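You operate a simulated robot arm through the tools that you are given. There is no shell and no other tool.

You run a simulated robot arm. Do the job below in one go: nothing can be reset, and whatever is moved stays where it is left.

Task
Pull the stop button out, land the hanging bundle of boards on the low trestles and turn the key off.
Fine: the hook may stay on.
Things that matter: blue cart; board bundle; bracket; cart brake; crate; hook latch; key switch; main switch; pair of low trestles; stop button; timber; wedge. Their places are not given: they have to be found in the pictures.

Only the result counts: the job must be done as asked and must still hold three seconds after the hand-in. Knocking over, shifting, dropping, spilling or breaking anything else fails it.

Robot
A 6-joint arm with a two-finger parallel gripper, fixed in place. Base frame: the origin is at the foot of the arm, x ahead of it, y to its left, z up; the work surface is at about z = 1. Units: m, degrees, N and s.
With the tool pointing down near the work surface it reaches from about 0.16 to 0.6 m from the base axis. Its first joint turns from -66.0 to 66.0 degrees. Payload 2.7 kg.
The tool frame sits at the grasp point between the pads (the TCP): z along the fingers, y along the line on which they close. The tips reach 0.023 m beyond it. The gripper opens to 0.094 m. The fingers are 0.038 m wide and 0.01 m thick; the gripper's body (0.054 by 0.096 m) begins 0.039 m behind the TCP.
Orientation is that of the tool frame in the base frame, as a unit quaternion [w, x, y, z]. With the fingers straight down and closing along the base's y, the tool's x points along the base's -x, its y along +y and its z along -z.

Tools
- The arm moves only by the tool nudge_tool. Its argument "motion" is a list of rows, each a list of 3 entries, a list of its own where there are three numbers: the shift along the base's x, y, z in units of 20 mm (1.0 is 20 mm), then the turn, a rotation vector about the base's x, y, z in units of 8 degrees (1.0 is 8 degrees), then the gripper command, from -1 (shut) to 1 (fully open), values between in proportion. In form: [[[tx, ty, tz], [ax, ay, az], grip], ...]. A call has 1 to 20 rows; each row shifts and turns the commanded pose from where the row before left it. A call with a number of a shift or a turn outside -1 to 1 is refused whole. A row lasts 0.2 s, in which the tool goes at most 0.05 m and 8.6 degrees; a call with a longer step from one row to the next is refused whole, and so is a gripper value outside its range. A pose out of reach is approached as far as the arm can. The call stops where the force on the tool passes 50 N (or 10 N more than at its start, if that is more) or the arm is blocked; 0.2 s more then pass. Each finger travels about 0.045 m/s and halts on what it meets, pressing with about 36 N; the grip force reading is that of the motor and also rises with nothing between the fingers. The clock runs only during rows and for 0.2 s after the last one: add rows that do not move to give the fingers time. The reply holds the time, the measured pose of the TCP, the force on the tool along the base axes, the opening and the grip force, in the units named above and with some noise, with the torque about the TCP (base axes, N m) and any sound that the robot's microphone picked up.
- Cameras (640 x 400 px; columns grow to the right, rows downward): "scene" is fixed at [0.0766, -0.4431, 1.3873]; the picture's right is [0.71, -0.71, 0.00], its down [-0.51, -0.51, -0.70] and it looks along [0.49, 0.49, -0.72] (base axes); focal length 214 px, centre (320, 200). "wrist" rides on the gripper at [0.086, 0.016, -0.074] in the tool frame; the picture's right is [-0.18, 0.98, 0.00], its down [-0.58, -0.11, -0.81] and it looks along [-0.79, -0.15, 0.59] (tool axes); focal length 243 px, centre (320, 200).
- get_image(camera): a new picture of that camera. It takes no simulated time.
- measure_at(camera, pixels): for up to 12 pixels [column, row] of the newest picture of that camera ("zoom" is the newest enlarged one), the place [x, y, z] in the base frame of the surface seen there, good to about 0.003 m. It takes no simulated time.
- enlarge(camera, box): a new picture of the part [left, top, right, bottom] of that camera's present view, enlarged. It takes no simulated time.
- finish_job(): hands the job in; it is judged then, once.

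Leave the gripper open and the arm clear of the work at the hand-in unless told otherwise.

The tools are called by a JSON object that holds its "name" and its "arguments". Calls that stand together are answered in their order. nudge_tool: Moves the arm, as the interface text tells. Its arguments: {"type":"object","properties":{"motion":{"type":"array"}},"required":["motion"]} The other tools are called the same way: get_image (camera) takes a picture; measure_at (camera, pixels) gives the place of the surface under pixels of a picture; enlarge (camera, box) takes an enlarged picture of a part of a camera's view; finish_job () hands the job in.

At the start:

```text
clock: 0.0
position: [0.3562, 0.1747, 1.2579]
ee_rot: [-0.001, 0.0, 1.0, 0.0]
force: [0.0, 0.5, 0.1]
wrist_torque: [0.0, 0.01, -0.02]
finger_gap: 0.094
grip_force: 0.1
```

scene: 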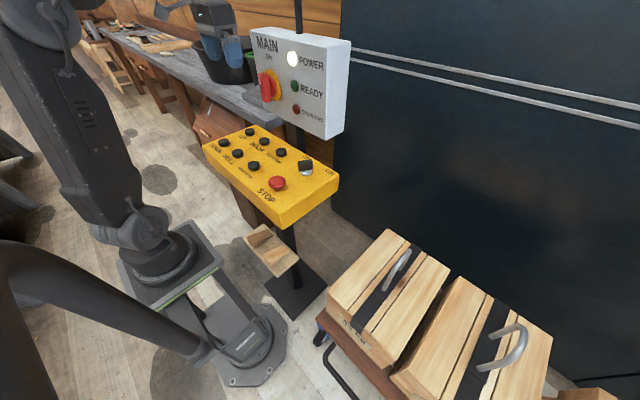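
wrist: 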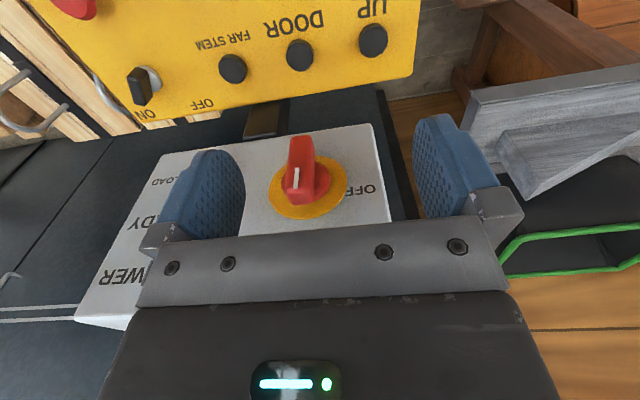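

I start by looking closely: the scene shows a yellow pendant/console with buttons (STOP at about (277,183)), a key-like knob at (306,167), and a grey main-switch box. I'll enlarge both areas.

{"name": "enlarge", "arguments": {"camera": "scene", "box": [190, 110, 350, 240]}}

{"name": "get_image", "arguments": {"camera": "scene"}}

{"name": "get_image", "arguments": {"camera": "wrist"}}

```text
3.08 times, centred on (270, 175) of scene
```

zoom: 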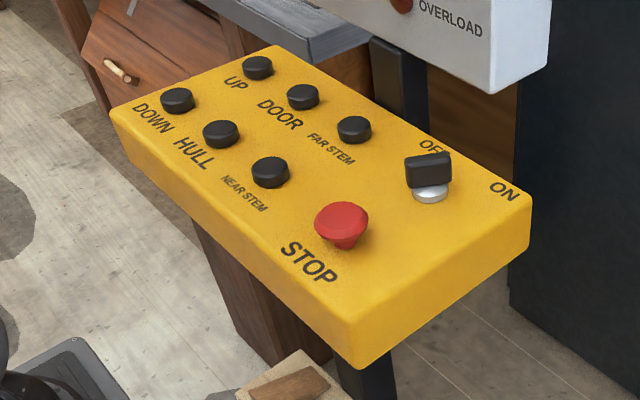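

```text
taken
```

scene: 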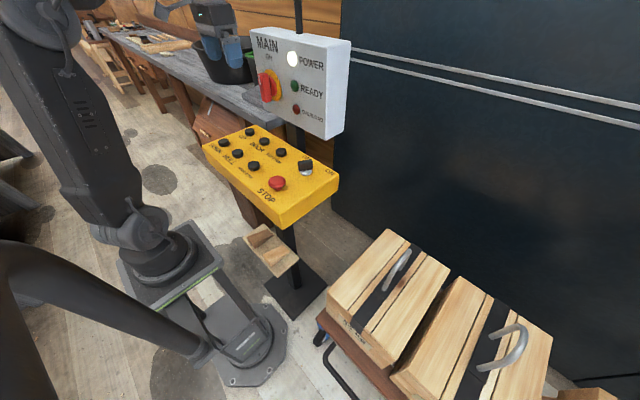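

```text
taken
```

wrist: 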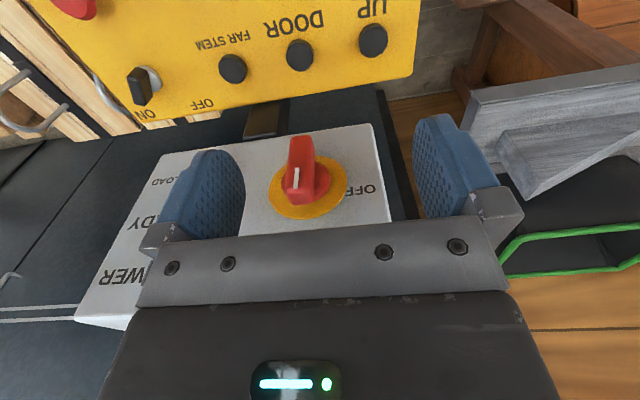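

I'll enlarge the other parts of the scene to find the hanging bundle, trestles, crane hook and cart.

{"name": "enlarge", "arguments": {"camera": "scene", "box": [300, 220, 640, 400]}}

{"name": "enlarge", "arguments": {"camera": "scene", "box": [60, 0, 360, 170]}}

{"name": "enlarge", "arguments": {"camera": "wrist", "box": [0, 0, 320, 200]}}

{"name": "enlarge", "arguments": {"camera": "wrist", "box": [380, 0, 640, 400]}}

{"name": "measure_at", "arguments": {"camera": "scene", "pixels": [[277, 181], [306, 162], [265, 85], [340, 280], [400, 270], [510, 345], [225, 142], [249, 131], [290, 310], [450, 200], [620, 390], [320, 390]]}}

```text
1.88 times, centred on (470, 310) of scene
```

zoom: 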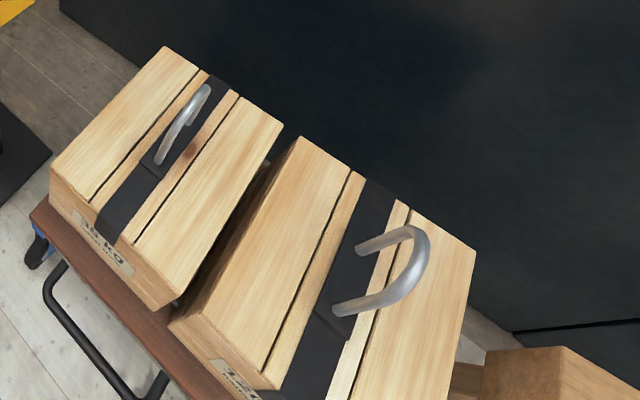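

```text
2.13 times, centred on (210, 85) of scene
```

zoom: 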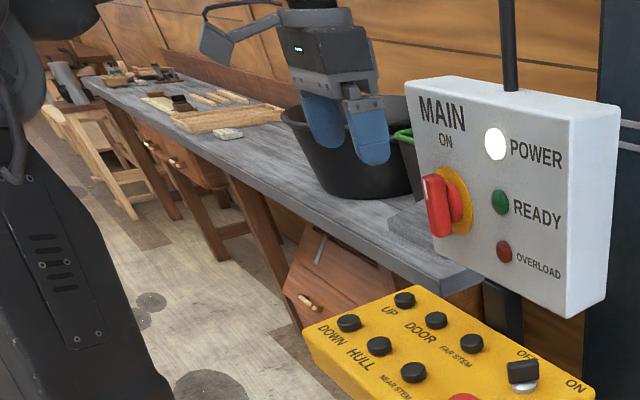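

```text
2.00 times, centred on (160, 100) of wrist
```

zoom: 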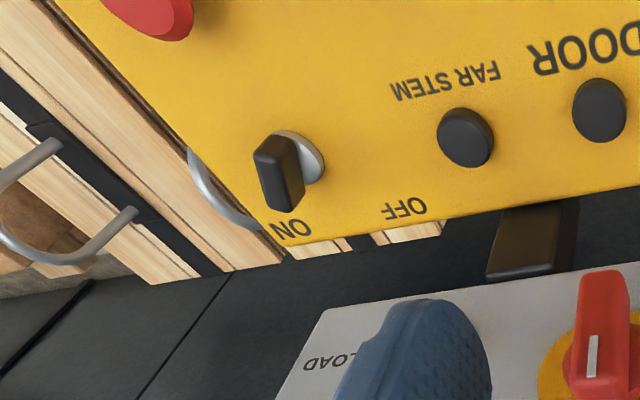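

```text
1.00 times, centred on (510, 200) of wrist (not enlarged: the box is as wide or as high as the picture)
```

zoom: 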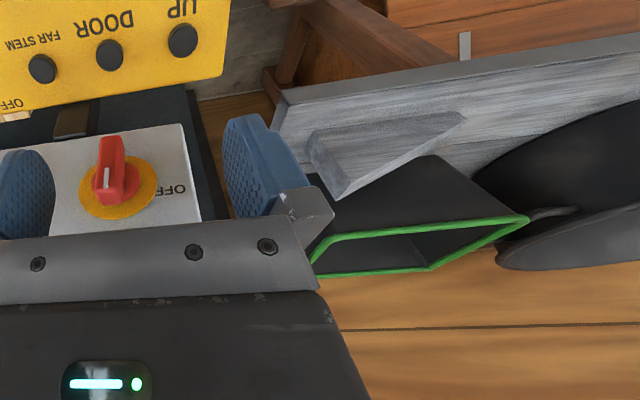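

```text
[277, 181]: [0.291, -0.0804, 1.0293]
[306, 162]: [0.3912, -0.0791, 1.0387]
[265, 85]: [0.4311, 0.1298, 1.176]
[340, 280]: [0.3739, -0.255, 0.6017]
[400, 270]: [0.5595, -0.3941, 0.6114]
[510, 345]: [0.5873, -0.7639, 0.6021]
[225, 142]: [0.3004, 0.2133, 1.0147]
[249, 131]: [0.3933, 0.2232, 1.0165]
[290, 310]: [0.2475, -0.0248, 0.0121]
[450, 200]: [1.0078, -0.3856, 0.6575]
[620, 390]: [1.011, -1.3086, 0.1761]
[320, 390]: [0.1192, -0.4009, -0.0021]
```

The pendant is clear: UP/DOWN, DOOR/HULL, FAR STEM/NEAR STEM, a red STOP and a key switch. The hanging bundle and trestles aren't in view, so I raise the arm in free air and turn the wrist camera to look around, first to the right (-y).

{"name": "nudge_tool", "arguments": {"motion": [[[0, 0, 1], [0, 0, 0], 1], [[0, 0, 1], [0, 0, 0], 1], [[0, 0, 1], [0, 0, 0], 1], [[-0.5, 0, 1], [0, 0, -1], 1], [[-0.5, 0, 1], [0, 0, -1], 1], [[-0.5, -0.5, 0], [0, 0, -1], 1], [[-0.5, -0.5, 0], [0, 0, -1], 1], [[0, -0.5, 0], [0, 0, -1], 1], [[0, -0.5, 0], [0, 0, -1], 1]]}}

{"name": "get_image", "arguments": {"camera": "wrist"}}

{"name": "get_image", "arguments": {"camera": "scene"}}

```text
clock: 2.0
position: [0.313, 0.1333, 1.3488]
ee_rot: [0.0, 0.408, 0.913, 0.0]
force: [-0.2, 0.2, 0.1]
wrist_torque: [0.02, -0.02, -0.03]
finger_gap: 0.0939
grip_force: 0.1
out of reach, approached as far as the arm can: row 5
```

```text
taken
```

wrist: 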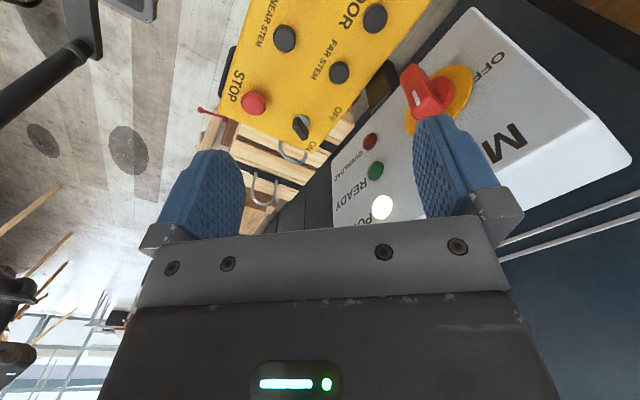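

```text
taken
```

scene: 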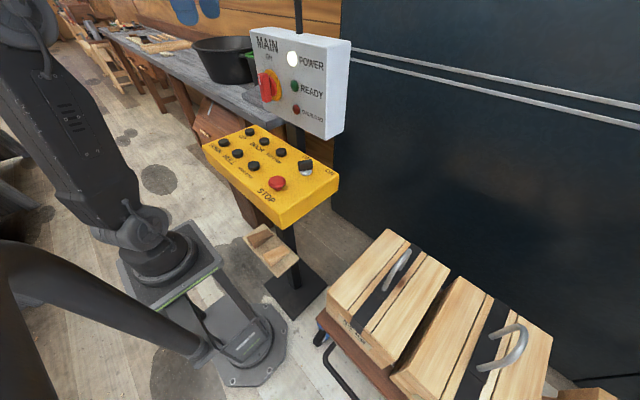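

Turning further right to look along -y and behind, with a slight upward tilt for the camera.

{"name": "nudge_tool", "arguments": {"motion": [[[0, -0.5, 0], [0, 0, -1], 1], [[0, -0.5, 0], [0, 0, -1], 1], [[0, -0.5, 0], [0, 0, -1], 1], [[0, -0.5, 0], [0, 0, -1], 1], [[0, 0, 0], [-1, 0, 0], 1], [[0, 0, 0], [-1, 0, 0], 1], [[0, 0, 0], [-1, 0, 0], 1]]}}

{"name": "get_image", "arguments": {"camera": "wrist"}}

```text
clock: 3.6
position: [0.3129, 0.0861, 1.3279]
ee_rot: [0.136, 0.629, 0.749, -0.158]
force: [0.6, 0.5, -0.1]
wrist_torque: [-0.01, -0.03, -0.01]
finger_gap: 0.0941
grip_force: 0.0
out of reach, approached as far as the arm can: row 6, 7
```

```text
taken
```

wrist: 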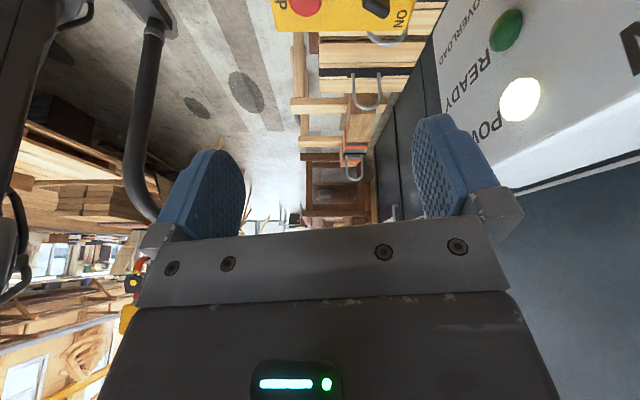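

Upside-down view along -y: I see stacked boards at about (80,200) and what looks like a yellow hoist block at (130,290), on the left. I'll enlarge those.

{"name": "enlarge", "arguments": {"camera": "wrist", "box": [0, 90, 240, 340]}}

{"name": "enlarge", "arguments": {"camera": "wrist", "box": [240, 0, 440, 240]}}

{"name": "measure_at", "arguments": {"camera": "wrist", "pixels": [[133, 285], [90, 200], [60, 160], [105, 215], [367, 95], [355, 150], [352, 170], [335, 195], [325, 105], [125, 320], [20, 130], [150, 120]]}}

```text
1.60 times, centred on (120, 215) of wrist
```

zoom: 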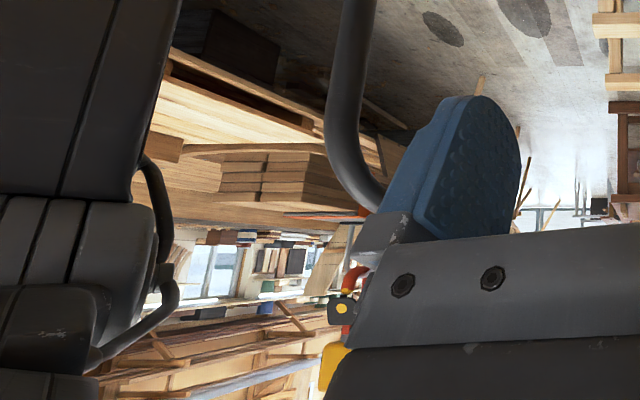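

```text
1.67 times, centred on (340, 120) of wrist
```

zoom: 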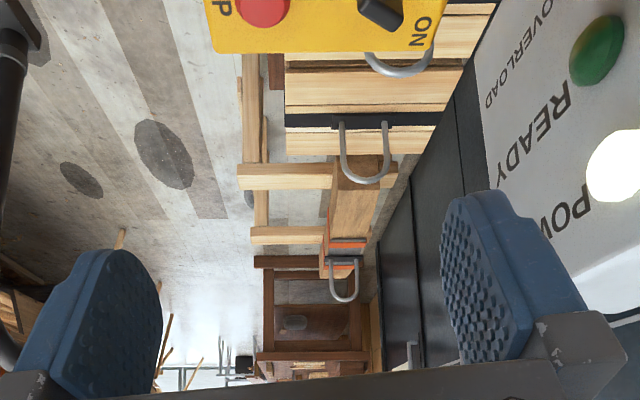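

```text
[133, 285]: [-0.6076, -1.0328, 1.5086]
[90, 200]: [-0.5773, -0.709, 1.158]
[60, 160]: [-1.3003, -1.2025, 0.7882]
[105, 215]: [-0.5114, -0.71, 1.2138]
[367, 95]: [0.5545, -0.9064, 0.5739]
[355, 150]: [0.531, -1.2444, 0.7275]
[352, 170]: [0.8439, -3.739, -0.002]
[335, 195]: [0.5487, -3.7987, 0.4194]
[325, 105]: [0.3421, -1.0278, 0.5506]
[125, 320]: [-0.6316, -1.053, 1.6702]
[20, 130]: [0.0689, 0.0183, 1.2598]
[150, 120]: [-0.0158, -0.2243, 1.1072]
```

The hoist block appears at about (-0.61,-1.03,1.5) with a board bundle below it (x≈-0.55,y≈-0.71,z≈1.2), behind-right of the arm. I shift the arm right and turn the camera toward it for a better view.

{"name": "nudge_tool", "arguments": {"motion": [[[-0.3, -1, 0], [0, 0, 0], 1], [[-0.3, -1, 0], [0, 0, 0], 1], [[-0.3, -1, 0], [0, 0, 0], 1], [[-0.3, -1, 0], [0, 0, -1], 1], [[-0.3, -1, 0], [0, 0, -1], 1], [[-0.3, -1, 0], [0, 0, -1], 1], [[-0.3, -1, 0], [0, 0, -1], 1], [[-0.3, -1, 0], [0, 0, -1], 1], [[0, -1, 0], [0, 0, -1], 1], [[0, -1, 0], [0, 0, 0], 1]]}}

{"name": "get_image", "arguments": {"camera": "wrist"}}

{"name": "get_image", "arguments": {"camera": "scene"}}

```text
clock: 5.8
position: [0.2667, -0.1237, 1.3035]
ee_rot: [0.057, 0.88, 0.428, -0.201]
force: [-0.4, -0.7, 0.3]
wrist_torque: [-0.03, -0.01, -0.01]
finger_gap: 0.0939
grip_force: 0.0
out of reach, approached as far as the arm can: row 6, 7, 8, 9
```

```text
taken
```

wrist: 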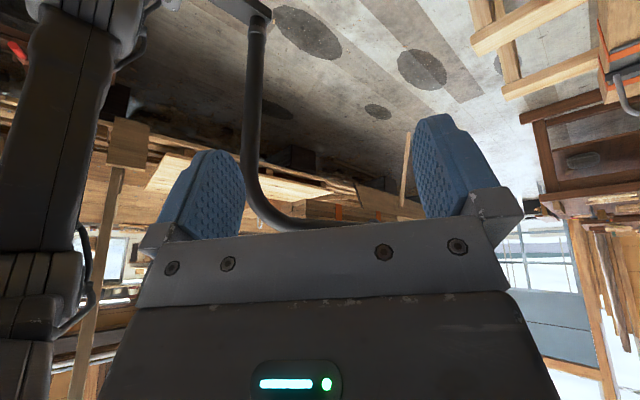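

```text
taken
```

scene: 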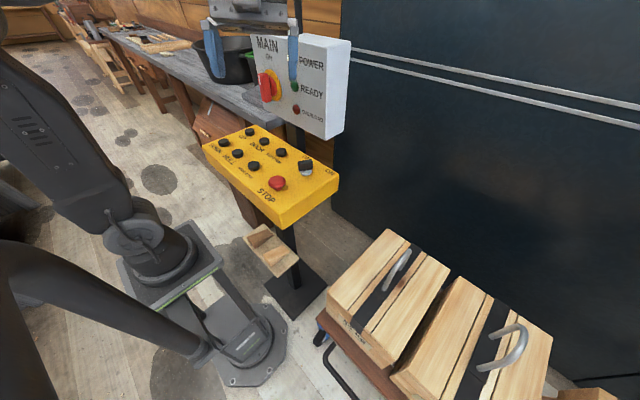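

The bundle is partly hidden by the arm's cable and gripper. I move further right and lower (free space right of the pendant), and tilt the camera upward.

{"name": "nudge_tool", "arguments": {"motion": [[[0.3, -1, 0], [0, 0, 0], 1], [[0.3, -1, 0], [0, 0, 0], 1], [[0.3, -1, 0], [0, 0, 0], 1], [[0.3, -1, -0.3], [0, 0, 0], 1], [[0.3, -1, -0.3], [0, 0, 0], 1], [[0.3, -1, -0.3], [0, 0, 0], 1], [[0, -1, -0.3], [0, 0, 0], 1], [[0, -0.5, 0], [-0.66, 0.75, 0], 1], [[0, 0, 0], [-0.66, 0.75, 0], 1], [[0, 0, 0], [-0.66, 0.75, 0], 1], [[0, 0, 0], [0, 0, 0], 1]]}}

{"name": "get_image", "arguments": {"camera": "wrist"}}

{"name": "get_image", "arguments": {"camera": "scene"}}

```text
clock: 8.2
position: [0.3025, -0.2721, 1.2789]
ee_rot: [0.11, 0.821, 0.401, -0.392]
force: [-0.6, -0.5, 0.4]
wrist_torque: [0.01, -0.01, 0.02]
finger_gap: 0.0941
grip_force: 0.2
```

```text
taken
```

wrist: 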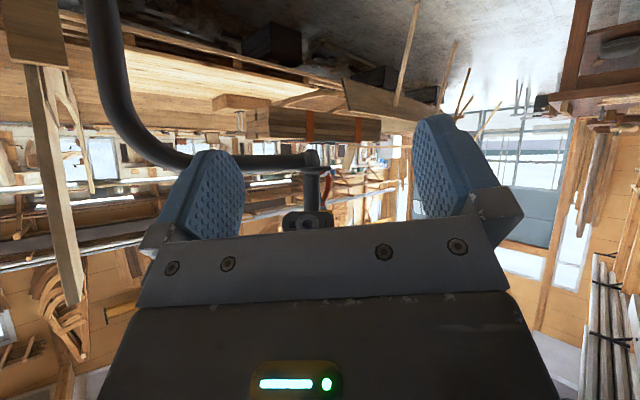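

```text
taken
```

scene: 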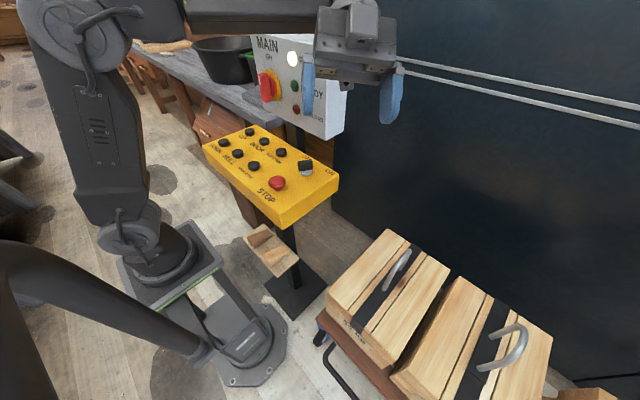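

Now the bundle with orange straps is visible at about (310,125), and something red (hook) near (325,185). I enlarge and measure.

{"name": "enlarge", "arguments": {"camera": "wrist", "box": [200, 60, 440, 240]}}

{"name": "enlarge", "arguments": {"camera": "wrist", "box": [0, 0, 220, 300]}}

{"name": "measure_at", "arguments": {"camera": "wrist", "pixels": [[250, 123], [280, 128], [310, 125], [340, 132], [375, 132], [325, 185], [305, 220], [380, 100], [300, 85], [235, 103], [370, 120], [250, 135]]}}

```text
2.22 times, centred on (320, 150) of wrist
```

zoom: 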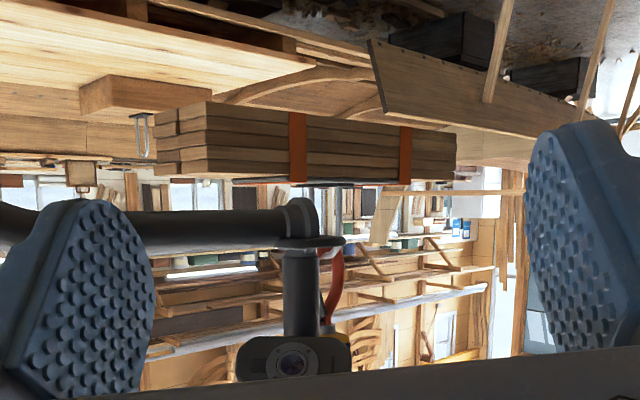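

```text
1.33 times, centred on (110, 150) of wrist
```

zoom: 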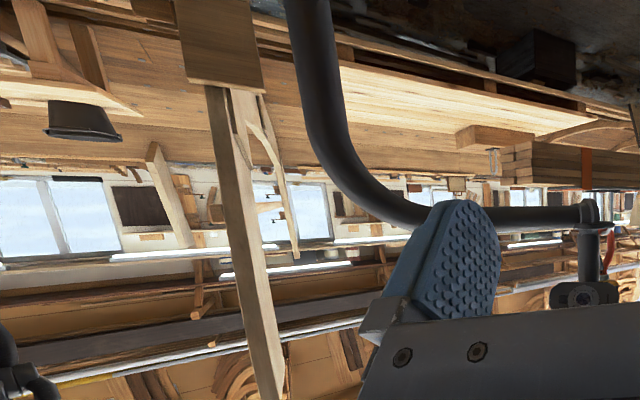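

```text
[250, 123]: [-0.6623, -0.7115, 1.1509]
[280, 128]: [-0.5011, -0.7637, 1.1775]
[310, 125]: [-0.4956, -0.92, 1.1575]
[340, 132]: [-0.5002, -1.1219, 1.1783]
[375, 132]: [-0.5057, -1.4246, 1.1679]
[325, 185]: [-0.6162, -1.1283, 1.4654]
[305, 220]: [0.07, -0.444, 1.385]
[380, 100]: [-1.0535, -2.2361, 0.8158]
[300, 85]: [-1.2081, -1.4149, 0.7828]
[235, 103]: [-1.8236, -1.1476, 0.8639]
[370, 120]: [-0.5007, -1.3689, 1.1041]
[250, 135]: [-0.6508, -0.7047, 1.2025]
```

The hanging bundle spans roughly x -0.5…-0.75, y -0.70…-1.43, z 1.10…1.21, with the hook at (-0.62,-1.13,1.47). Now I turn the camera to look along -y to find the low trestles and obstacles.

{"name": "nudge_tool", "arguments": {"motion": [[[0, 0, 0], [0, 0, 1], 1], [[0, 0, 0], [0, 0, 1], 1], [[0, 0, 0], [0, 0, 1], 1], [[0, 0, 0], [0, 0, 1], 1], [[0, 0, 0], [0, 0, 1], 1], [[0, 0, 0], [1, 0, 0], 1], [[0, 0, 0], [1, 0, 0], 1], [[0, 0, 0], [0, 0, 0], 1]]}}

{"name": "get_image", "arguments": {"camera": "wrist"}}

```text
clock: 10.0
position: [0.3024, -0.2726, 1.2812]
ee_rot: [0.146, 0.661, 0.698, -0.234]
force: [0.1, 0.0, -0.2]
wrist_torque: [0.0, 0.0, 0.01]
finger_gap: 0.094
grip_force: 0.1
```

```text
taken
```

wrist: 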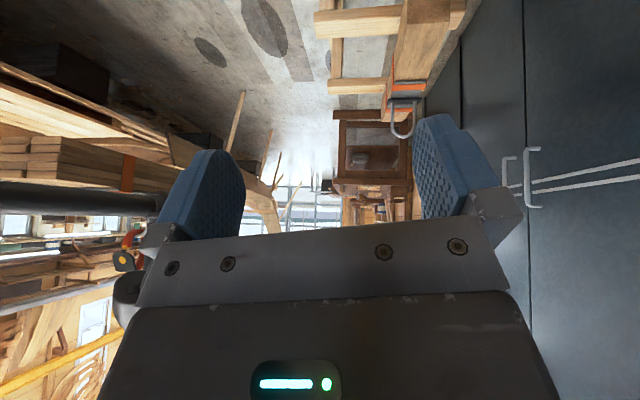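

The trestle-like wood is at the top (360,20)-(400,90), with an orange-strapped thing and a U handle. I tilt the camera down to see it fully.

{"name": "nudge_tool", "arguments": {"motion": [[[0, 0, 0], [1, 0, 0], 1], [[0, 0, 0], [1, 0, 0], 1], [[0, 0, 0], [1, 0, 0], 1], [[0, 0, 0], [0, 0, 0], 1]]}}

{"name": "get_image", "arguments": {"camera": "wrist"}}

{"name": "enlarge", "arguments": {"camera": "wrist", "box": [230, 0, 470, 230]}}

```text
clock: 11.0
position: [0.3018, -0.2746, 1.28]
ee_rot: [0.004, 0.677, 0.731, -0.085]
force: [-1.0, -0.2, 0.5]
wrist_torque: [-0.02, 0.0, -0.01]
finger_gap: 0.0939
grip_force: 0.0
```

```text
taken
```

wrist: 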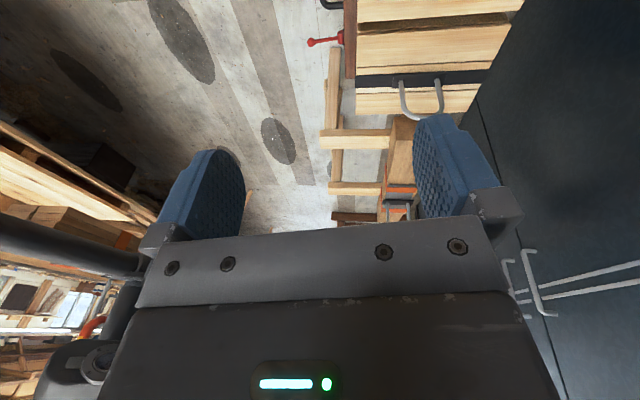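

```text
1.74 times, centred on (350, 115) of wrist
```

zoom: 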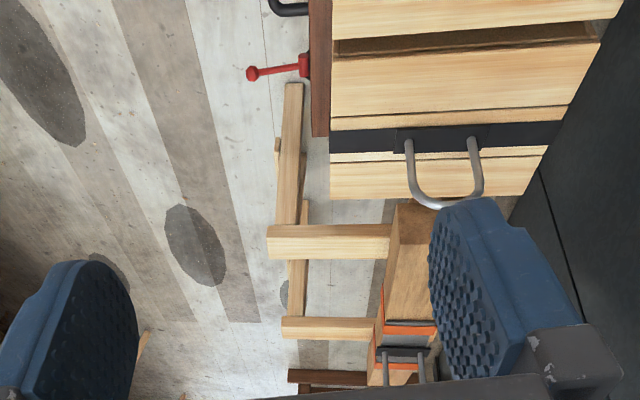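

I see a red cart-brake lever, the cart with two bundles, and beyond it trestle bars with something strapped. I measure points in this zoom.

{"name": "measure_at", "arguments": {"camera": "zoom", "pixels": [[275, 242], [330, 240], [385, 240], [290, 325], [370, 328], [295, 100], [290, 200], [400, 300], [405, 330], [335, 165], [520, 180], [265, 72]]}}

{"name": "measure_at", "arguments": {"camera": "wrist", "pixels": [[358, 5], [358, 30], [358, 112], [475, 105], [340, 217], [350, 10], [300, 100], [270, 140], [400, 210], [330, 60]]}}

```text
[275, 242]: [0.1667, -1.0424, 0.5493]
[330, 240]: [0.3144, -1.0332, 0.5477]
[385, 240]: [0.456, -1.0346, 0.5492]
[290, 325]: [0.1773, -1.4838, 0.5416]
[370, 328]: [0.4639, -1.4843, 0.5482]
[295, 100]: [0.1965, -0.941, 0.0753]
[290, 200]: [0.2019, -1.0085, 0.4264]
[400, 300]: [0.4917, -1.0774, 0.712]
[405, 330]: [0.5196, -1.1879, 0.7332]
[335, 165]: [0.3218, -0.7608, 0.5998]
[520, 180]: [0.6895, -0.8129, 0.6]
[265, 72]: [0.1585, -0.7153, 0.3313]
```

```text
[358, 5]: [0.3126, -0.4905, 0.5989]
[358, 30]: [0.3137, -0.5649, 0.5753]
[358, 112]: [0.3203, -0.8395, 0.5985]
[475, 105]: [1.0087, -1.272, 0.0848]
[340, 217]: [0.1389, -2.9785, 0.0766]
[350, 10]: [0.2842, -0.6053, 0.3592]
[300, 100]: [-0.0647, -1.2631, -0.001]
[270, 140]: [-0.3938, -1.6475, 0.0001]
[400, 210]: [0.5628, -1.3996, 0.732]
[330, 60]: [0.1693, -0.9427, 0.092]
```

The low trestles are two bars along x at y≈-1.03 and y≈-1.48, top z≈0.55, x from 0.165; something with top z≈0.73 sits at x>0.47. I move closer and aim for an unobstructed view of them.

{"name": "nudge_tool", "arguments": {"motion": [[[0.2, -1, 0], [0, 0, 1], 1], [[0.2, -1, 0], [0, 0, 1], 1], [[0.2, -1, 0], [0, 0, 0.5], 1], [[0.2, -1, 0], [-1, 0, 0], 1], [[0.2, -1, 0], [-0.7, 0, 0], 1], [[0.2, -1, 0], [0, 0, 0], 1], [[0, 0, 0], [0, 0, 0], 1]]}}

{"name": "get_image", "arguments": {"camera": "wrist"}}

{"name": "enlarge", "arguments": {"camera": "wrist", "box": [180, 0, 480, 210]}}

{"name": "get_image", "arguments": {"camera": "scene"}}

```text
clock: 12.6
position: [0.3276, -0.3926, 1.2812]
ee_rot: [0.084, 0.534, 0.822, -0.182]
force: [0.5, 0.3, -0.9]
wrist_torque: [0.05, 0.0, -0.03]
finger_gap: 0.094
grip_force: 0.0
```

```text
taken
```

wrist: 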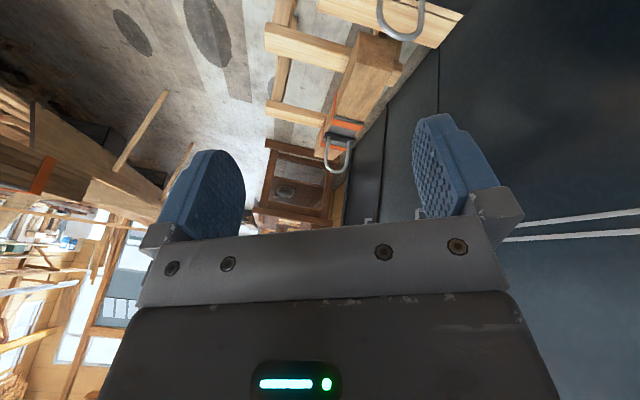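

```text
1.90 times, centred on (330, 105) of wrist
```

zoom: 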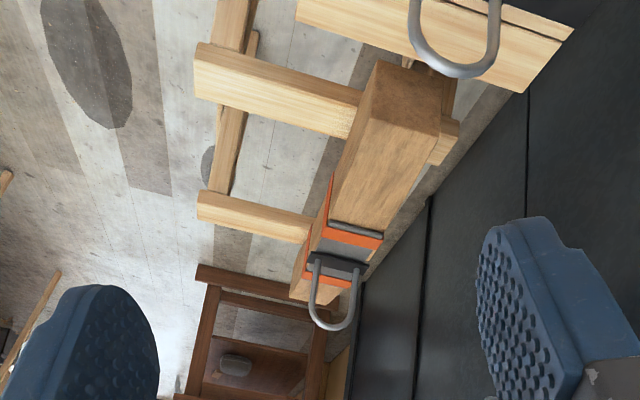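

```text
taken
```

scene: 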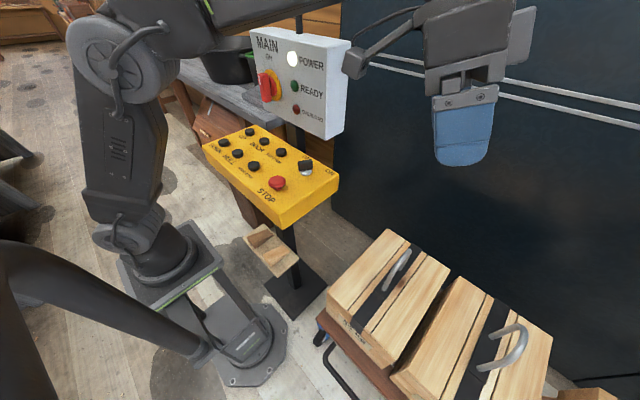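

Clear view: two trestle bars with a timber lying on them on the hull side. I measure the bars and timber edges.

{"name": "measure_at", "arguments": {"camera": "zoom", "pixels": [[197, 62], [345, 107], [200, 205], [305, 232], [455, 130], [440, 155], [350, 165], [372, 75], [435, 125], [400, 180], [325, 290], [295, 290]]}}

{"name": "measure_at", "arguments": {"camera": "zoom", "pixels": [[200, 85], [198, 50], [340, 85], [300, 20], [520, 85], [450, 70], [335, 320], [225, 275], [320, 200], [360, 110], [345, 130], [355, 235]]}}

```text
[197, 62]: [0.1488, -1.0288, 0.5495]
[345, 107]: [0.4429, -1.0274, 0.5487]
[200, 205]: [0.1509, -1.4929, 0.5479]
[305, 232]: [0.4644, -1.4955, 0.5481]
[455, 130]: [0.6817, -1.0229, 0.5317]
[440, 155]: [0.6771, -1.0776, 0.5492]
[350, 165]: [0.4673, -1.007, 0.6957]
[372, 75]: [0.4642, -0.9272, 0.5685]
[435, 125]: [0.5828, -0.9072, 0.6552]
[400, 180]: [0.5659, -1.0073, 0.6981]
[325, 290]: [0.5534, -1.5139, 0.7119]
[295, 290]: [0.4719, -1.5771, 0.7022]
```

```text
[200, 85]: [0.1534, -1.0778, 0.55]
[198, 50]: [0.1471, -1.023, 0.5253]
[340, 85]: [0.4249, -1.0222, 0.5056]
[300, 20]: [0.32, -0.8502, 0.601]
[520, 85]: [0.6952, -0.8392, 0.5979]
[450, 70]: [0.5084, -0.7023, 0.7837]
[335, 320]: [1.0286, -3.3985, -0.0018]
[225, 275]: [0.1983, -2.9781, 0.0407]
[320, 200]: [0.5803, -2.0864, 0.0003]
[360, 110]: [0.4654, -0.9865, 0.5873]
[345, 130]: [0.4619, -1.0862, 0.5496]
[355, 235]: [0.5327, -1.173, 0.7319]
```

Trestle bars: x 0.148–0.69, y about -1.02…-1.08 and -1.47…-1.53, top z=0.55; timber occupies x 0.466–0.585; cart bundle ends at y≈-0.84. So the free strip is x 0.15–0.466. Now I turn back to measure the hanging bundle's width and length.

{"name": "nudge_tool", "arguments": {"motion": [[[0, 0, 0], [0, 0, -1], 1], [[0, 0, 0], [0, 0, -1], 1], [[0, 0, 0], [0, 0, -1], 1], [[0, 0, 0], [0, 0, -1], 1], [[0, 0, 0], [0, 0, -1], 1], [[0, 0, 0], [0, 0, -1], 1], [[0, 0, 0], [-0.7, 0.7, 0], 1], [[0, 0, 0], [-0.7, 0.7, 0], 1], [[0, 0, 0], [0, 0, 0], 1]]}}

{"name": "get_image", "arguments": {"camera": "wrist"}}

```text
clock: 14.6
position: [0.3197, -0.3887, 1.2729]
ee_rot: [0.031, 0.794, 0.509, -0.331]
force: [0.2, 0.7, 0.0]
wrist_torque: [0.01, 0.0, 0.0]
finger_gap: 0.094
grip_force: 0.0
out of reach, approached as far as the arm can: row 6
```

```text
taken
```

wrist: 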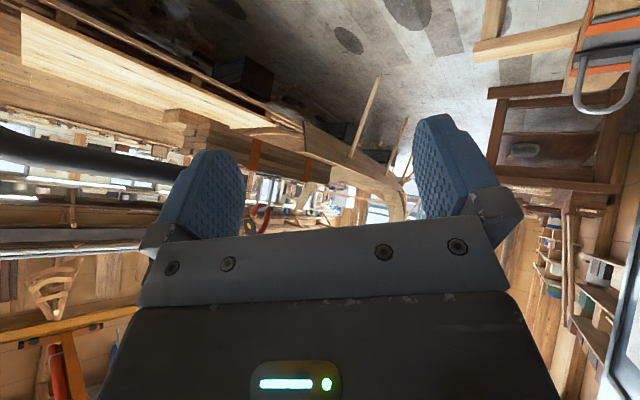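

{"name": "enlarge", "arguments": {"camera": "wrist", "box": [150, 80, 410, 240]}}

```text
2.46 times, centred on (280, 160) of wrist
```

zoom: 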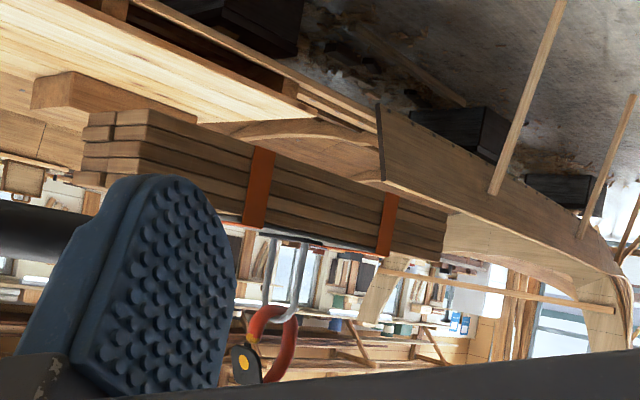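

I measure the bundle's corners, straps and hook in this zoom.

{"name": "measure_at", "arguments": {"camera": "zoom", "pixels": [[150, 115], [120, 118], [92, 120], [86, 160], [150, 150], [130, 165], [440, 225], [442, 245], [262, 190], [385, 220], [270, 310], [300, 280]]}}

{"name": "measure_at", "arguments": {"camera": "zoom", "pixels": [[270, 270], [265, 240], [320, 242], [235, 160], [200, 140], [245, 365], [60, 90], [300, 160], [400, 150], [420, 210], [435, 258], [245, 205]]}}

```text
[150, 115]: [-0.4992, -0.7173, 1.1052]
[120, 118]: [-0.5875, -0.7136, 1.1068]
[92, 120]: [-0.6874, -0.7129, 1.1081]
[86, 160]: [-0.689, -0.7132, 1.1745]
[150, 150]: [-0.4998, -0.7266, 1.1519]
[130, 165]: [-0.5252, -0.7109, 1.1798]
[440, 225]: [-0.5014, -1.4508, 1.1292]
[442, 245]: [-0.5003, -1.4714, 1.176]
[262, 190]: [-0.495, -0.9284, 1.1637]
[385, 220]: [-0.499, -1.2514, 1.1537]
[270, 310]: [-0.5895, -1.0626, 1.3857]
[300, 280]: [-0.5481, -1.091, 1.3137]
```

```text
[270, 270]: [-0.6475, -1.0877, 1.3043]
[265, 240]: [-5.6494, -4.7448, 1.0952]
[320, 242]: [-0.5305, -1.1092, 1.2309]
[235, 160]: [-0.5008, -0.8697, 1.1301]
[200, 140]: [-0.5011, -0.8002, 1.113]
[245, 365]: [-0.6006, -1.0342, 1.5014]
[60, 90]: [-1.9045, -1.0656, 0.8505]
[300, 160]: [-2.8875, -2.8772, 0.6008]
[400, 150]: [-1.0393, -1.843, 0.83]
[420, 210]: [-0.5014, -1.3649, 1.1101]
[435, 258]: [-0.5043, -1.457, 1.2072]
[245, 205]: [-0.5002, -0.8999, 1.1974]
```

Bundle: x -0.70…-0.50, y -0.71…-1.475, z 1.10…1.21, centre about (-0.60,-1.09). Target centre about (0.307,-1.28), i.e. +0.91 in x, -0.19 in y, -0.55 in z. Now I bring the tool upright, heading -y, over the pendant to inspect the stop button and key.

{"name": "nudge_tool", "arguments": {"motion": [[[0, 1, 0], [0.629, -0.52, 0.494], 1], [[0, 1, 0], [0.629, -0.52, 0.494], 1], [[0, 1, 0], [0.629, -0.52, 0.494], 1], [[0, 1, 0], [0.629, -0.52, 0.494], 1], [[0, 1, 0], [0.629, -0.52, 0.494], 1], [[0, 1, 0], [0.629, -0.52, 0.494], 1], [[0, 1, 0], [0, 0, 0], 1], [[0, 1, 0], [0, 0, 0], 1], [[0, 1, 0], [0, 0, 0], 1], [[0, 1, 0], [0, 0, 0], 1], [[0, 1, 0], [0, 0, 0], 1], [[0, 1, 0], [0, 0, 0], 1], [[0, 1, 0], [0, 0, 0], 1], [[0, 1, 0], [0, 0, 0], 1], [[0, 1, 0], [0, 0, 0], 1], [[-0.5, 1, 0], [0, 0, 0], 1], [[-0.5, 1, 0], [0, 0, 0], 1], [[0, 0, 0], [0, 0, 0], 1]]}}

{"name": "get_image", "arguments": {"camera": "wrist"}}

{"name": "get_image", "arguments": {"camera": "scene"}}

```text
clock: 18.4
position: [0.2993, -0.0487, 1.2719]
ee_rot: [-0.001, 0.707, 0.707, 0.001]
force: [-0.2, -0.4, -0.3]
wrist_torque: [-0.03, 0.01, 0.02]
finger_gap: 0.0939
grip_force: 0.1
```

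```text
taken
```

wrist: 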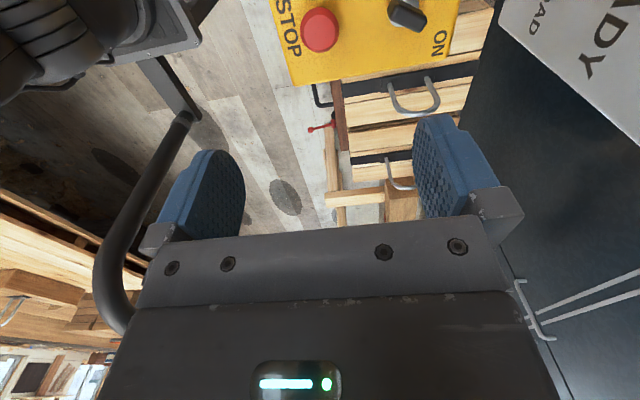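

```text
taken
```

scene: 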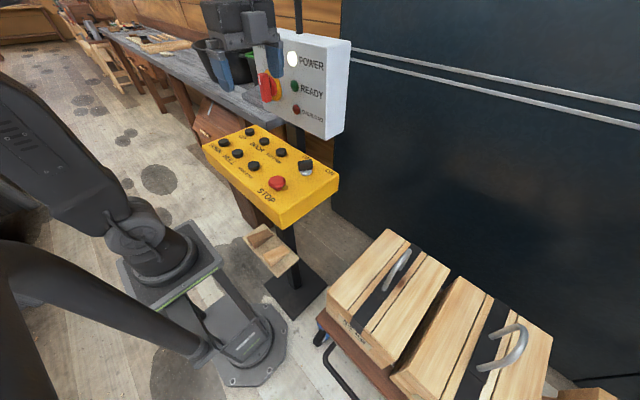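

Upright pose reached. Now precise measurements of the pendant's controls from enlarged scene and wrist views.

{"name": "enlarge", "arguments": {"camera": "scene", "box": [250, 140, 350, 215]}}

{"name": "enlarge", "arguments": {"camera": "wrist", "box": [260, 0, 480, 100]}}

```text
5.33 times, centred on (300, 178) of scene
```

zoom: 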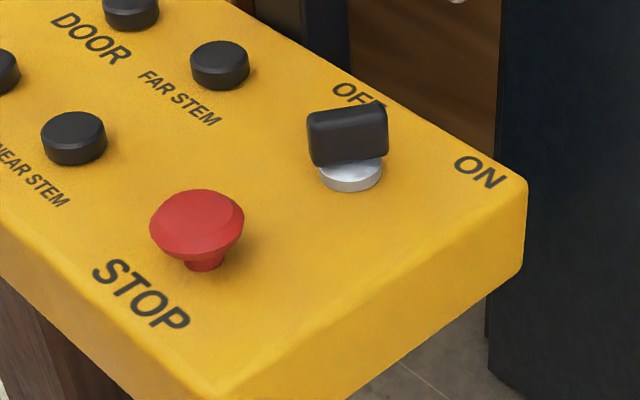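

```text
2.91 times, centred on (370, 50) of wrist
```

zoom: 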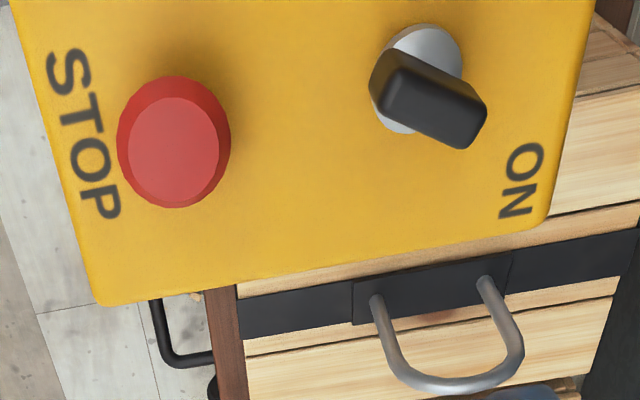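

The key's bar points toward ON; the stop mushroom has a short stem. I measure them in the wrist zoom.

{"name": "measure_at", "arguments": {"camera": "zoom", "pixels": [[175, 145], [125, 140], [228, 140], [175, 85], [180, 203], [425, 100], [400, 80], [465, 125], [440, 40], [520, 180], [320, 180], [100, 295]]}}

{"name": "measure_at", "arguments": {"camera": "scene", "pixels": [[225, 142], [249, 131], [237, 152], [264, 142], [253, 166], [281, 152], [277, 180], [306, 158], [305, 172], [265, 85], [292, 100], [330, 60]]}}

```text
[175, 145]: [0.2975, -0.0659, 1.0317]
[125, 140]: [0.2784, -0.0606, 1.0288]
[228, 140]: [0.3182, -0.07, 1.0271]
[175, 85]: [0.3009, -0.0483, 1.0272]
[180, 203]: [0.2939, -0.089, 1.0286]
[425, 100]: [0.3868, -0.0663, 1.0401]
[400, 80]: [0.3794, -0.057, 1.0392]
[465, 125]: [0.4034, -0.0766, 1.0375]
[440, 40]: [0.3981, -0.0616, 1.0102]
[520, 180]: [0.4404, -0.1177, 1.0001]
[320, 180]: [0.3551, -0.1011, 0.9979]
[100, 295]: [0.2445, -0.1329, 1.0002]
```

```text
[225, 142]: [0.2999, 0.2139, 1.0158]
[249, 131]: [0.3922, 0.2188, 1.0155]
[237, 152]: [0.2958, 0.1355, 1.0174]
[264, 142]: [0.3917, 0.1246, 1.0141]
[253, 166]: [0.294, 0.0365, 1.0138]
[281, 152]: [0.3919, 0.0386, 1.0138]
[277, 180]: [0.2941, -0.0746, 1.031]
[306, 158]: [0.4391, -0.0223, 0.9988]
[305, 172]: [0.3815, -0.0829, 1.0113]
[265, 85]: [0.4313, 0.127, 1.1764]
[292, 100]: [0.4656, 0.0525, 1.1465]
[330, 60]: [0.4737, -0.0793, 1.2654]
```

STOP: centre (0.298,-0.068), top z≈1.03, head ≈42 mm wide; panel z≈1.0. Key centre about (0.391,-0.068), pointing at ON (-45°); OFF lies at +45°, so it needs +90° about z later. Now I lower the open gripper around the STOP head.

{"name": "nudge_tool", "arguments": {"motion": [[[-0.07, -0.97, 0], [0, 0, 0], 1], [[0, 0, -1], [0, 0, 0], 1], [[0, 0, -1], [0, 0, 0], 1], [[0, 0, -1], [0, 0, 0], 1], [[0, 0, -1], [0, 0, 0], 1], [[0, 0, -1], [0, 0, 0], 1], [[0, 0, -1], [0, 0, 0], 1], [[0, 0, -1], [0, 0, 0], 1], [[0, 0, -1], [0, 0, 0], 1], [[0, 0, -1], [0, 0, 0], 1], [[0, 0, -1], [0, 0, 0], 1], [[0, 0, 0], [0, 0, 0], 1]]}}

{"name": "get_image", "arguments": {"camera": "scene"}}

{"name": "get_image", "arguments": {"camera": "wrist"}}

```text
clock: 21.0
position: [0.2987, -0.0687, 1.0716]
ee_rot: [-0.001, 0.707, 0.707, 0.001]
force: [-0.6, 0.6, -0.6]
wrist_torque: [0.02, -0.02, -0.02]
finger_gap: 0.0941
grip_force: 0.1
```

```text
taken
```

scene: 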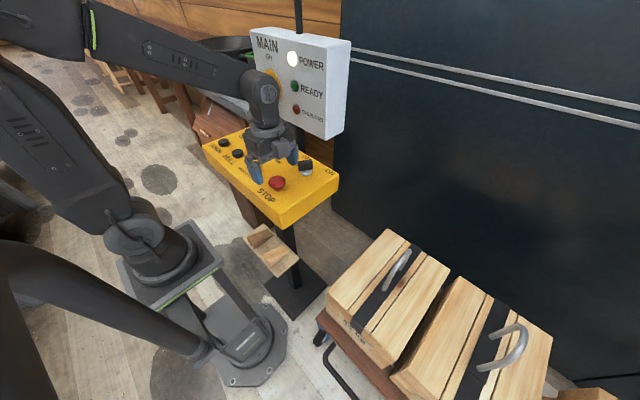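

```text
taken
```

wrist: 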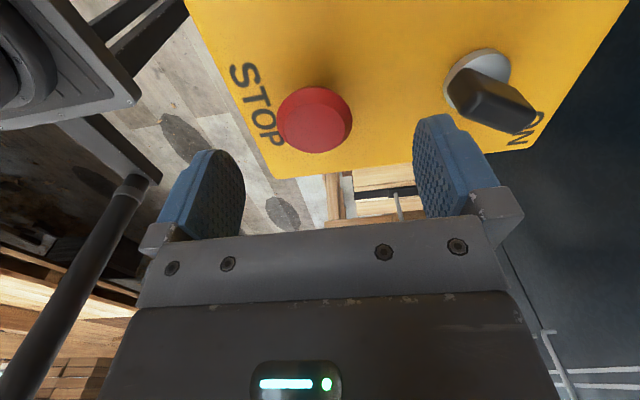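

Fingers straddle the STOP head (seen at (315,120)). I re-measure it from this close view.

{"name": "measure_at", "arguments": {"camera": "wrist", "pixels": [[315, 122], [283, 120], [348, 118], [315, 90], [318, 148], [490, 105], [460, 90], [525, 122], [480, 70], [315, 157]]}}

```text
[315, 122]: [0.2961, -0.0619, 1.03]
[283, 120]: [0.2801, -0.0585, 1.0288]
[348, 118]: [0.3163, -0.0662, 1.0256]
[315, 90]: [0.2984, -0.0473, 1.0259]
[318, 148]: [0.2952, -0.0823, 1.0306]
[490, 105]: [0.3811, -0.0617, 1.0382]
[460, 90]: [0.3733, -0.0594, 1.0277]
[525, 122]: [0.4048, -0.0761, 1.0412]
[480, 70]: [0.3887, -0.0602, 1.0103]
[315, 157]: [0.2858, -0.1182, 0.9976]
```

Centre confirmed at (0.298,-0.068). I lower to TCP z≈1.030 (tips 7 mm above the panel) and close on the head.

{"name": "nudge_tool", "arguments": {"motion": [[[0, 0, -0.7], [0, 0, 0], 1], [[0, 0, -0.7], [0, 0, 0], 1], [[0, 0, -0.7], [0, 0, 0], 1], [[0, 0, 0], [0, 0, 0], 1]]}}

{"name": "nudge_tool", "arguments": {"motion": [[[0, 0, 0], [0, 0, 0], -1], [[0, 0, 0], [0, 0, 0], -1], [[0, 0, 0], [0, 0, 0], -1], [[0, 0, 0], [0, 0, 0], -1], [[0, 0, 0], [0, 0, 0], -1]]}}

```text
clock: 22.0
position: [0.2986, -0.0678, 1.0307]
ee_rot: [-0.001, 0.707, 0.707, 0.001]
force: [-0.4, 0.2, -1.3]
wrist_torque: [0.0, -0.01, 0.01]
finger_gap: 0.094
grip_force: 0.1
```

```text
clock: 23.2
position: [0.2942, -0.0675, 1.0299]
ee_rot: [-0.005, 0.707, 0.707, -0.002]
force: [-34.2, -0.9, 3.2]
wrist_torque: [-0.07, -0.32, -0.02]
finger_gap: 0.0431
grip_force: 45.1
```

Gripped (gap 0.043) but with -34 N sideways: the head centre is about 4 mm toward -x. I relieve this by shifting the command -4 mm in x.

{"name": "nudge_tool", "arguments": {"motion": [[[-0.2, 0, 0], [0, 0, 0], -1], [[0, 0, 0], [0, 0, 0], -1]]}}

```text
clock: 23.8
position: [0.2941, -0.0674, 1.0296]
ee_rot: [0.001, 0.707, 0.707, 0.002]
force: [-8.2, -4.1, 0.0]
wrist_torque: [0.35, 0.53, -0.15]
finger_gap: 0.0429
grip_force: 45.0
```

Side force is mostly relieved. Now I pull straight up in small steps.

{"name": "nudge_tool", "arguments": {"motion": [[[-0.03, 0, 0.2], [0, 0, 0], -1], [[0, 0, 0.2], [0, 0, 0], -1], [[0, 0, 0.2], [0, 0, 0], -1], [[0, 0, 0], [0, 0, 0], -1]]}}

{"name": "get_image", "arguments": {"camera": "scene"}}

```text
clock: 24.8
position: [0.2945, -0.0674, 1.0421]
ee_rot: [-0.001, 0.706, 0.708, 0.001]
force: [15.3, -2.4, -33.7]
wrist_torque: [0.09, 0.24, 0.04]
finger_gap: 0.0431
grip_force: 44.4
```

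```text
taken
```

scene: 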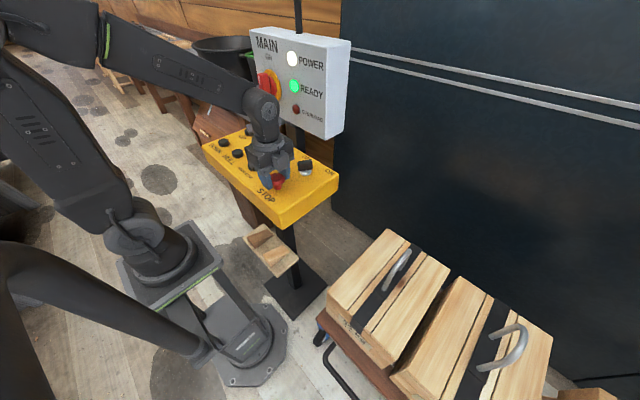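

READY is now lit green: the stop button came out (rose ≈12 mm). I open the fingers to release it without pushing, then rise.

{"name": "nudge_tool", "arguments": {"motion": [[[0, 0, -0.05], [0, 0, 0], -0.6], [[0, 0, 0], [0, 0, 0], 0.2], [[0, 0, 0], [0, 0, 0], 1], [[0, 0, 0], [0, 0, 0], 1], [[0, 0, 0], [0, 0, 0], 1], [[0, 0, 0], [0, 0, 0], 1]]}}

{"name": "get_image", "arguments": {"camera": "scene"}}

{"name": "enlarge", "arguments": {"camera": "scene", "box": [230, 130, 350, 215]}}

```text
clock: 26.2
position: [0.2936, -0.0681, 1.0408]
ee_rot: [-0.001, 0.707, 0.707, 0.002]
force: [-0.4, 0.2, -0.4]
wrist_torque: [-0.01, 0.03, -0.02]
finger_gap: 0.094
grip_force: 0.1
```

```text
taken
```

scene: 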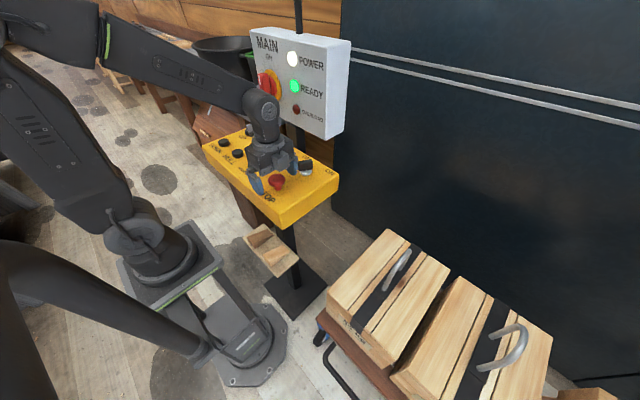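

```text
4.71 times, centred on (290, 172) of scene
```

zoom: 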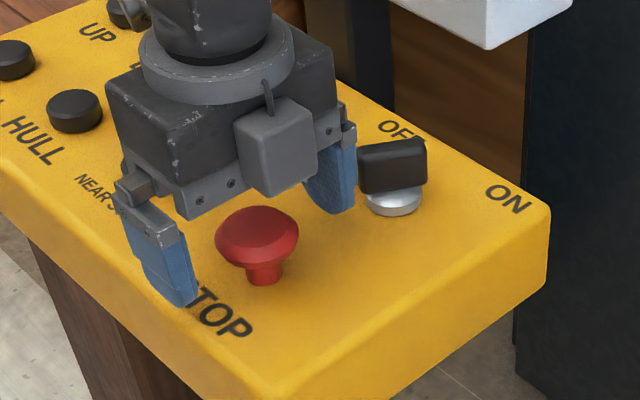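

STOP is out and READY stays on. I rise, close the fingers, and move above the NEAR STEM button (0.294,0.037) for a short test press to learn directions and speed.

{"name": "nudge_tool", "arguments": {"motion": [[[0, 0, 1], [0, 0, 0], 1], [[0, 0, 1], [0, 0, 0], 1], [[0, 0, 1], [0, 0, 0], 1], [[0, 1, 0], [0, 0, 0], -1], [[0, 1, 0], [0, 0, 0], -1], [[0, 1, 0], [0, 0, 0], -1], [[0, 1, 0], [0, 0, 0], -1], [[0, 1, 0], [0, 0, 0], -1], [[0, 0.25, -0.5], [0, 0, 0], -1], [[0, 0, -0.5], [0, 0, 0], -1], [[0, 0, 0], [0, 0, 0], -1]]}}

{"name": "get_image", "arguments": {"camera": "wrist"}}

{"name": "get_image", "arguments": {"camera": "scene"}}

```text
clock: 28.6
position: [0.2939, 0.0366, 1.0817]
ee_rot: [0.0, 0.707, 0.707, 0.002]
force: [0.0, 0.3, -0.7]
wrist_torque: [0.01, -0.04, -0.03]
finger_gap: 0.0
grip_force: 36.1
```

```text
taken
```

wrist: 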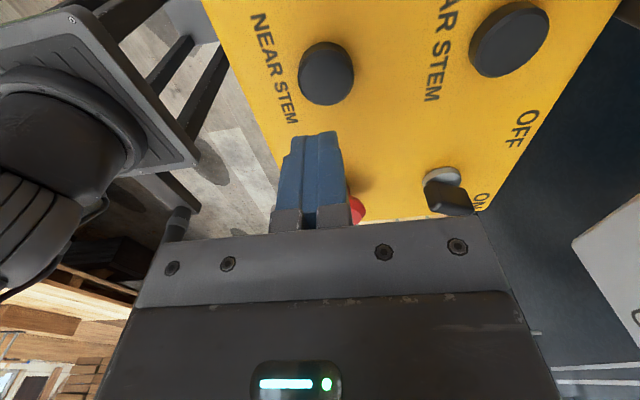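

```text
taken
```

scene: 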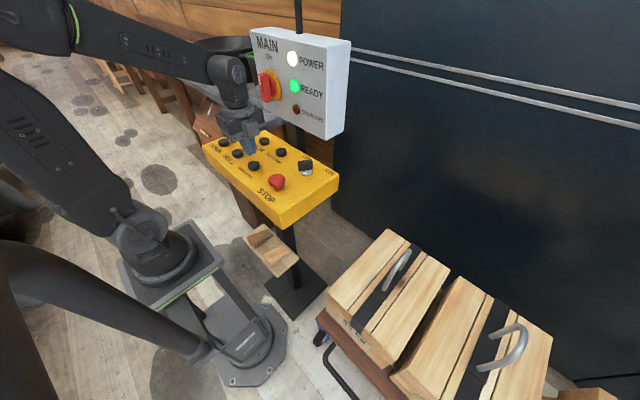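

The NEAR STEM button is at (326,75) in the wrist view. I measure it and the others exactly.

{"name": "measure_at", "arguments": {"camera": "wrist", "pixels": [[326, 75], [303, 70], [350, 75], [326, 48], [326, 98], [508, 40], [300, 125], [320, 140]]}}

{"name": "enlarge", "arguments": {"camera": "scene", "box": [190, 110, 350, 210]}}

```text
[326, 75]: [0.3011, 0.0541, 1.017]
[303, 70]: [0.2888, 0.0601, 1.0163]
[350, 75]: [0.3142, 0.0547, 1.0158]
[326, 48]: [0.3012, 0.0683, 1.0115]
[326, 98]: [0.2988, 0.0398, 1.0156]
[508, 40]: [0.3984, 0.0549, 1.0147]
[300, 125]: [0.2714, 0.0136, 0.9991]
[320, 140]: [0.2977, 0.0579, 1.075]
```

```text
4.00 times, centred on (270, 160) of scene
```

zoom: 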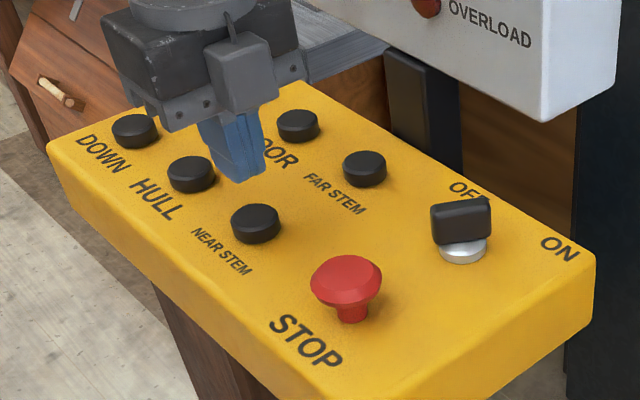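

{"name": "measure_at", "arguments": {"camera": "zoom", "pixels": [[256, 216], [233, 213], [280, 216], [256, 230], [191, 167], [135, 124], [299, 120], [365, 162], [345, 272], [462, 205], [463, 248], [440, 210]]}}

```text
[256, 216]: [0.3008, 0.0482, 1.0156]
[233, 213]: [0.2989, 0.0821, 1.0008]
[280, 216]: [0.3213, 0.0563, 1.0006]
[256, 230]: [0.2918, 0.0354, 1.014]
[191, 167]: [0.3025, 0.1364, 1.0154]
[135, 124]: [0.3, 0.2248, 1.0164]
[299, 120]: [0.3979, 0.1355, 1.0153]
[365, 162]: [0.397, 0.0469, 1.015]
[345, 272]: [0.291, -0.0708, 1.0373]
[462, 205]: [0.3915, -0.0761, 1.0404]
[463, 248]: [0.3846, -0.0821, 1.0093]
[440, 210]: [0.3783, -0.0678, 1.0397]
```

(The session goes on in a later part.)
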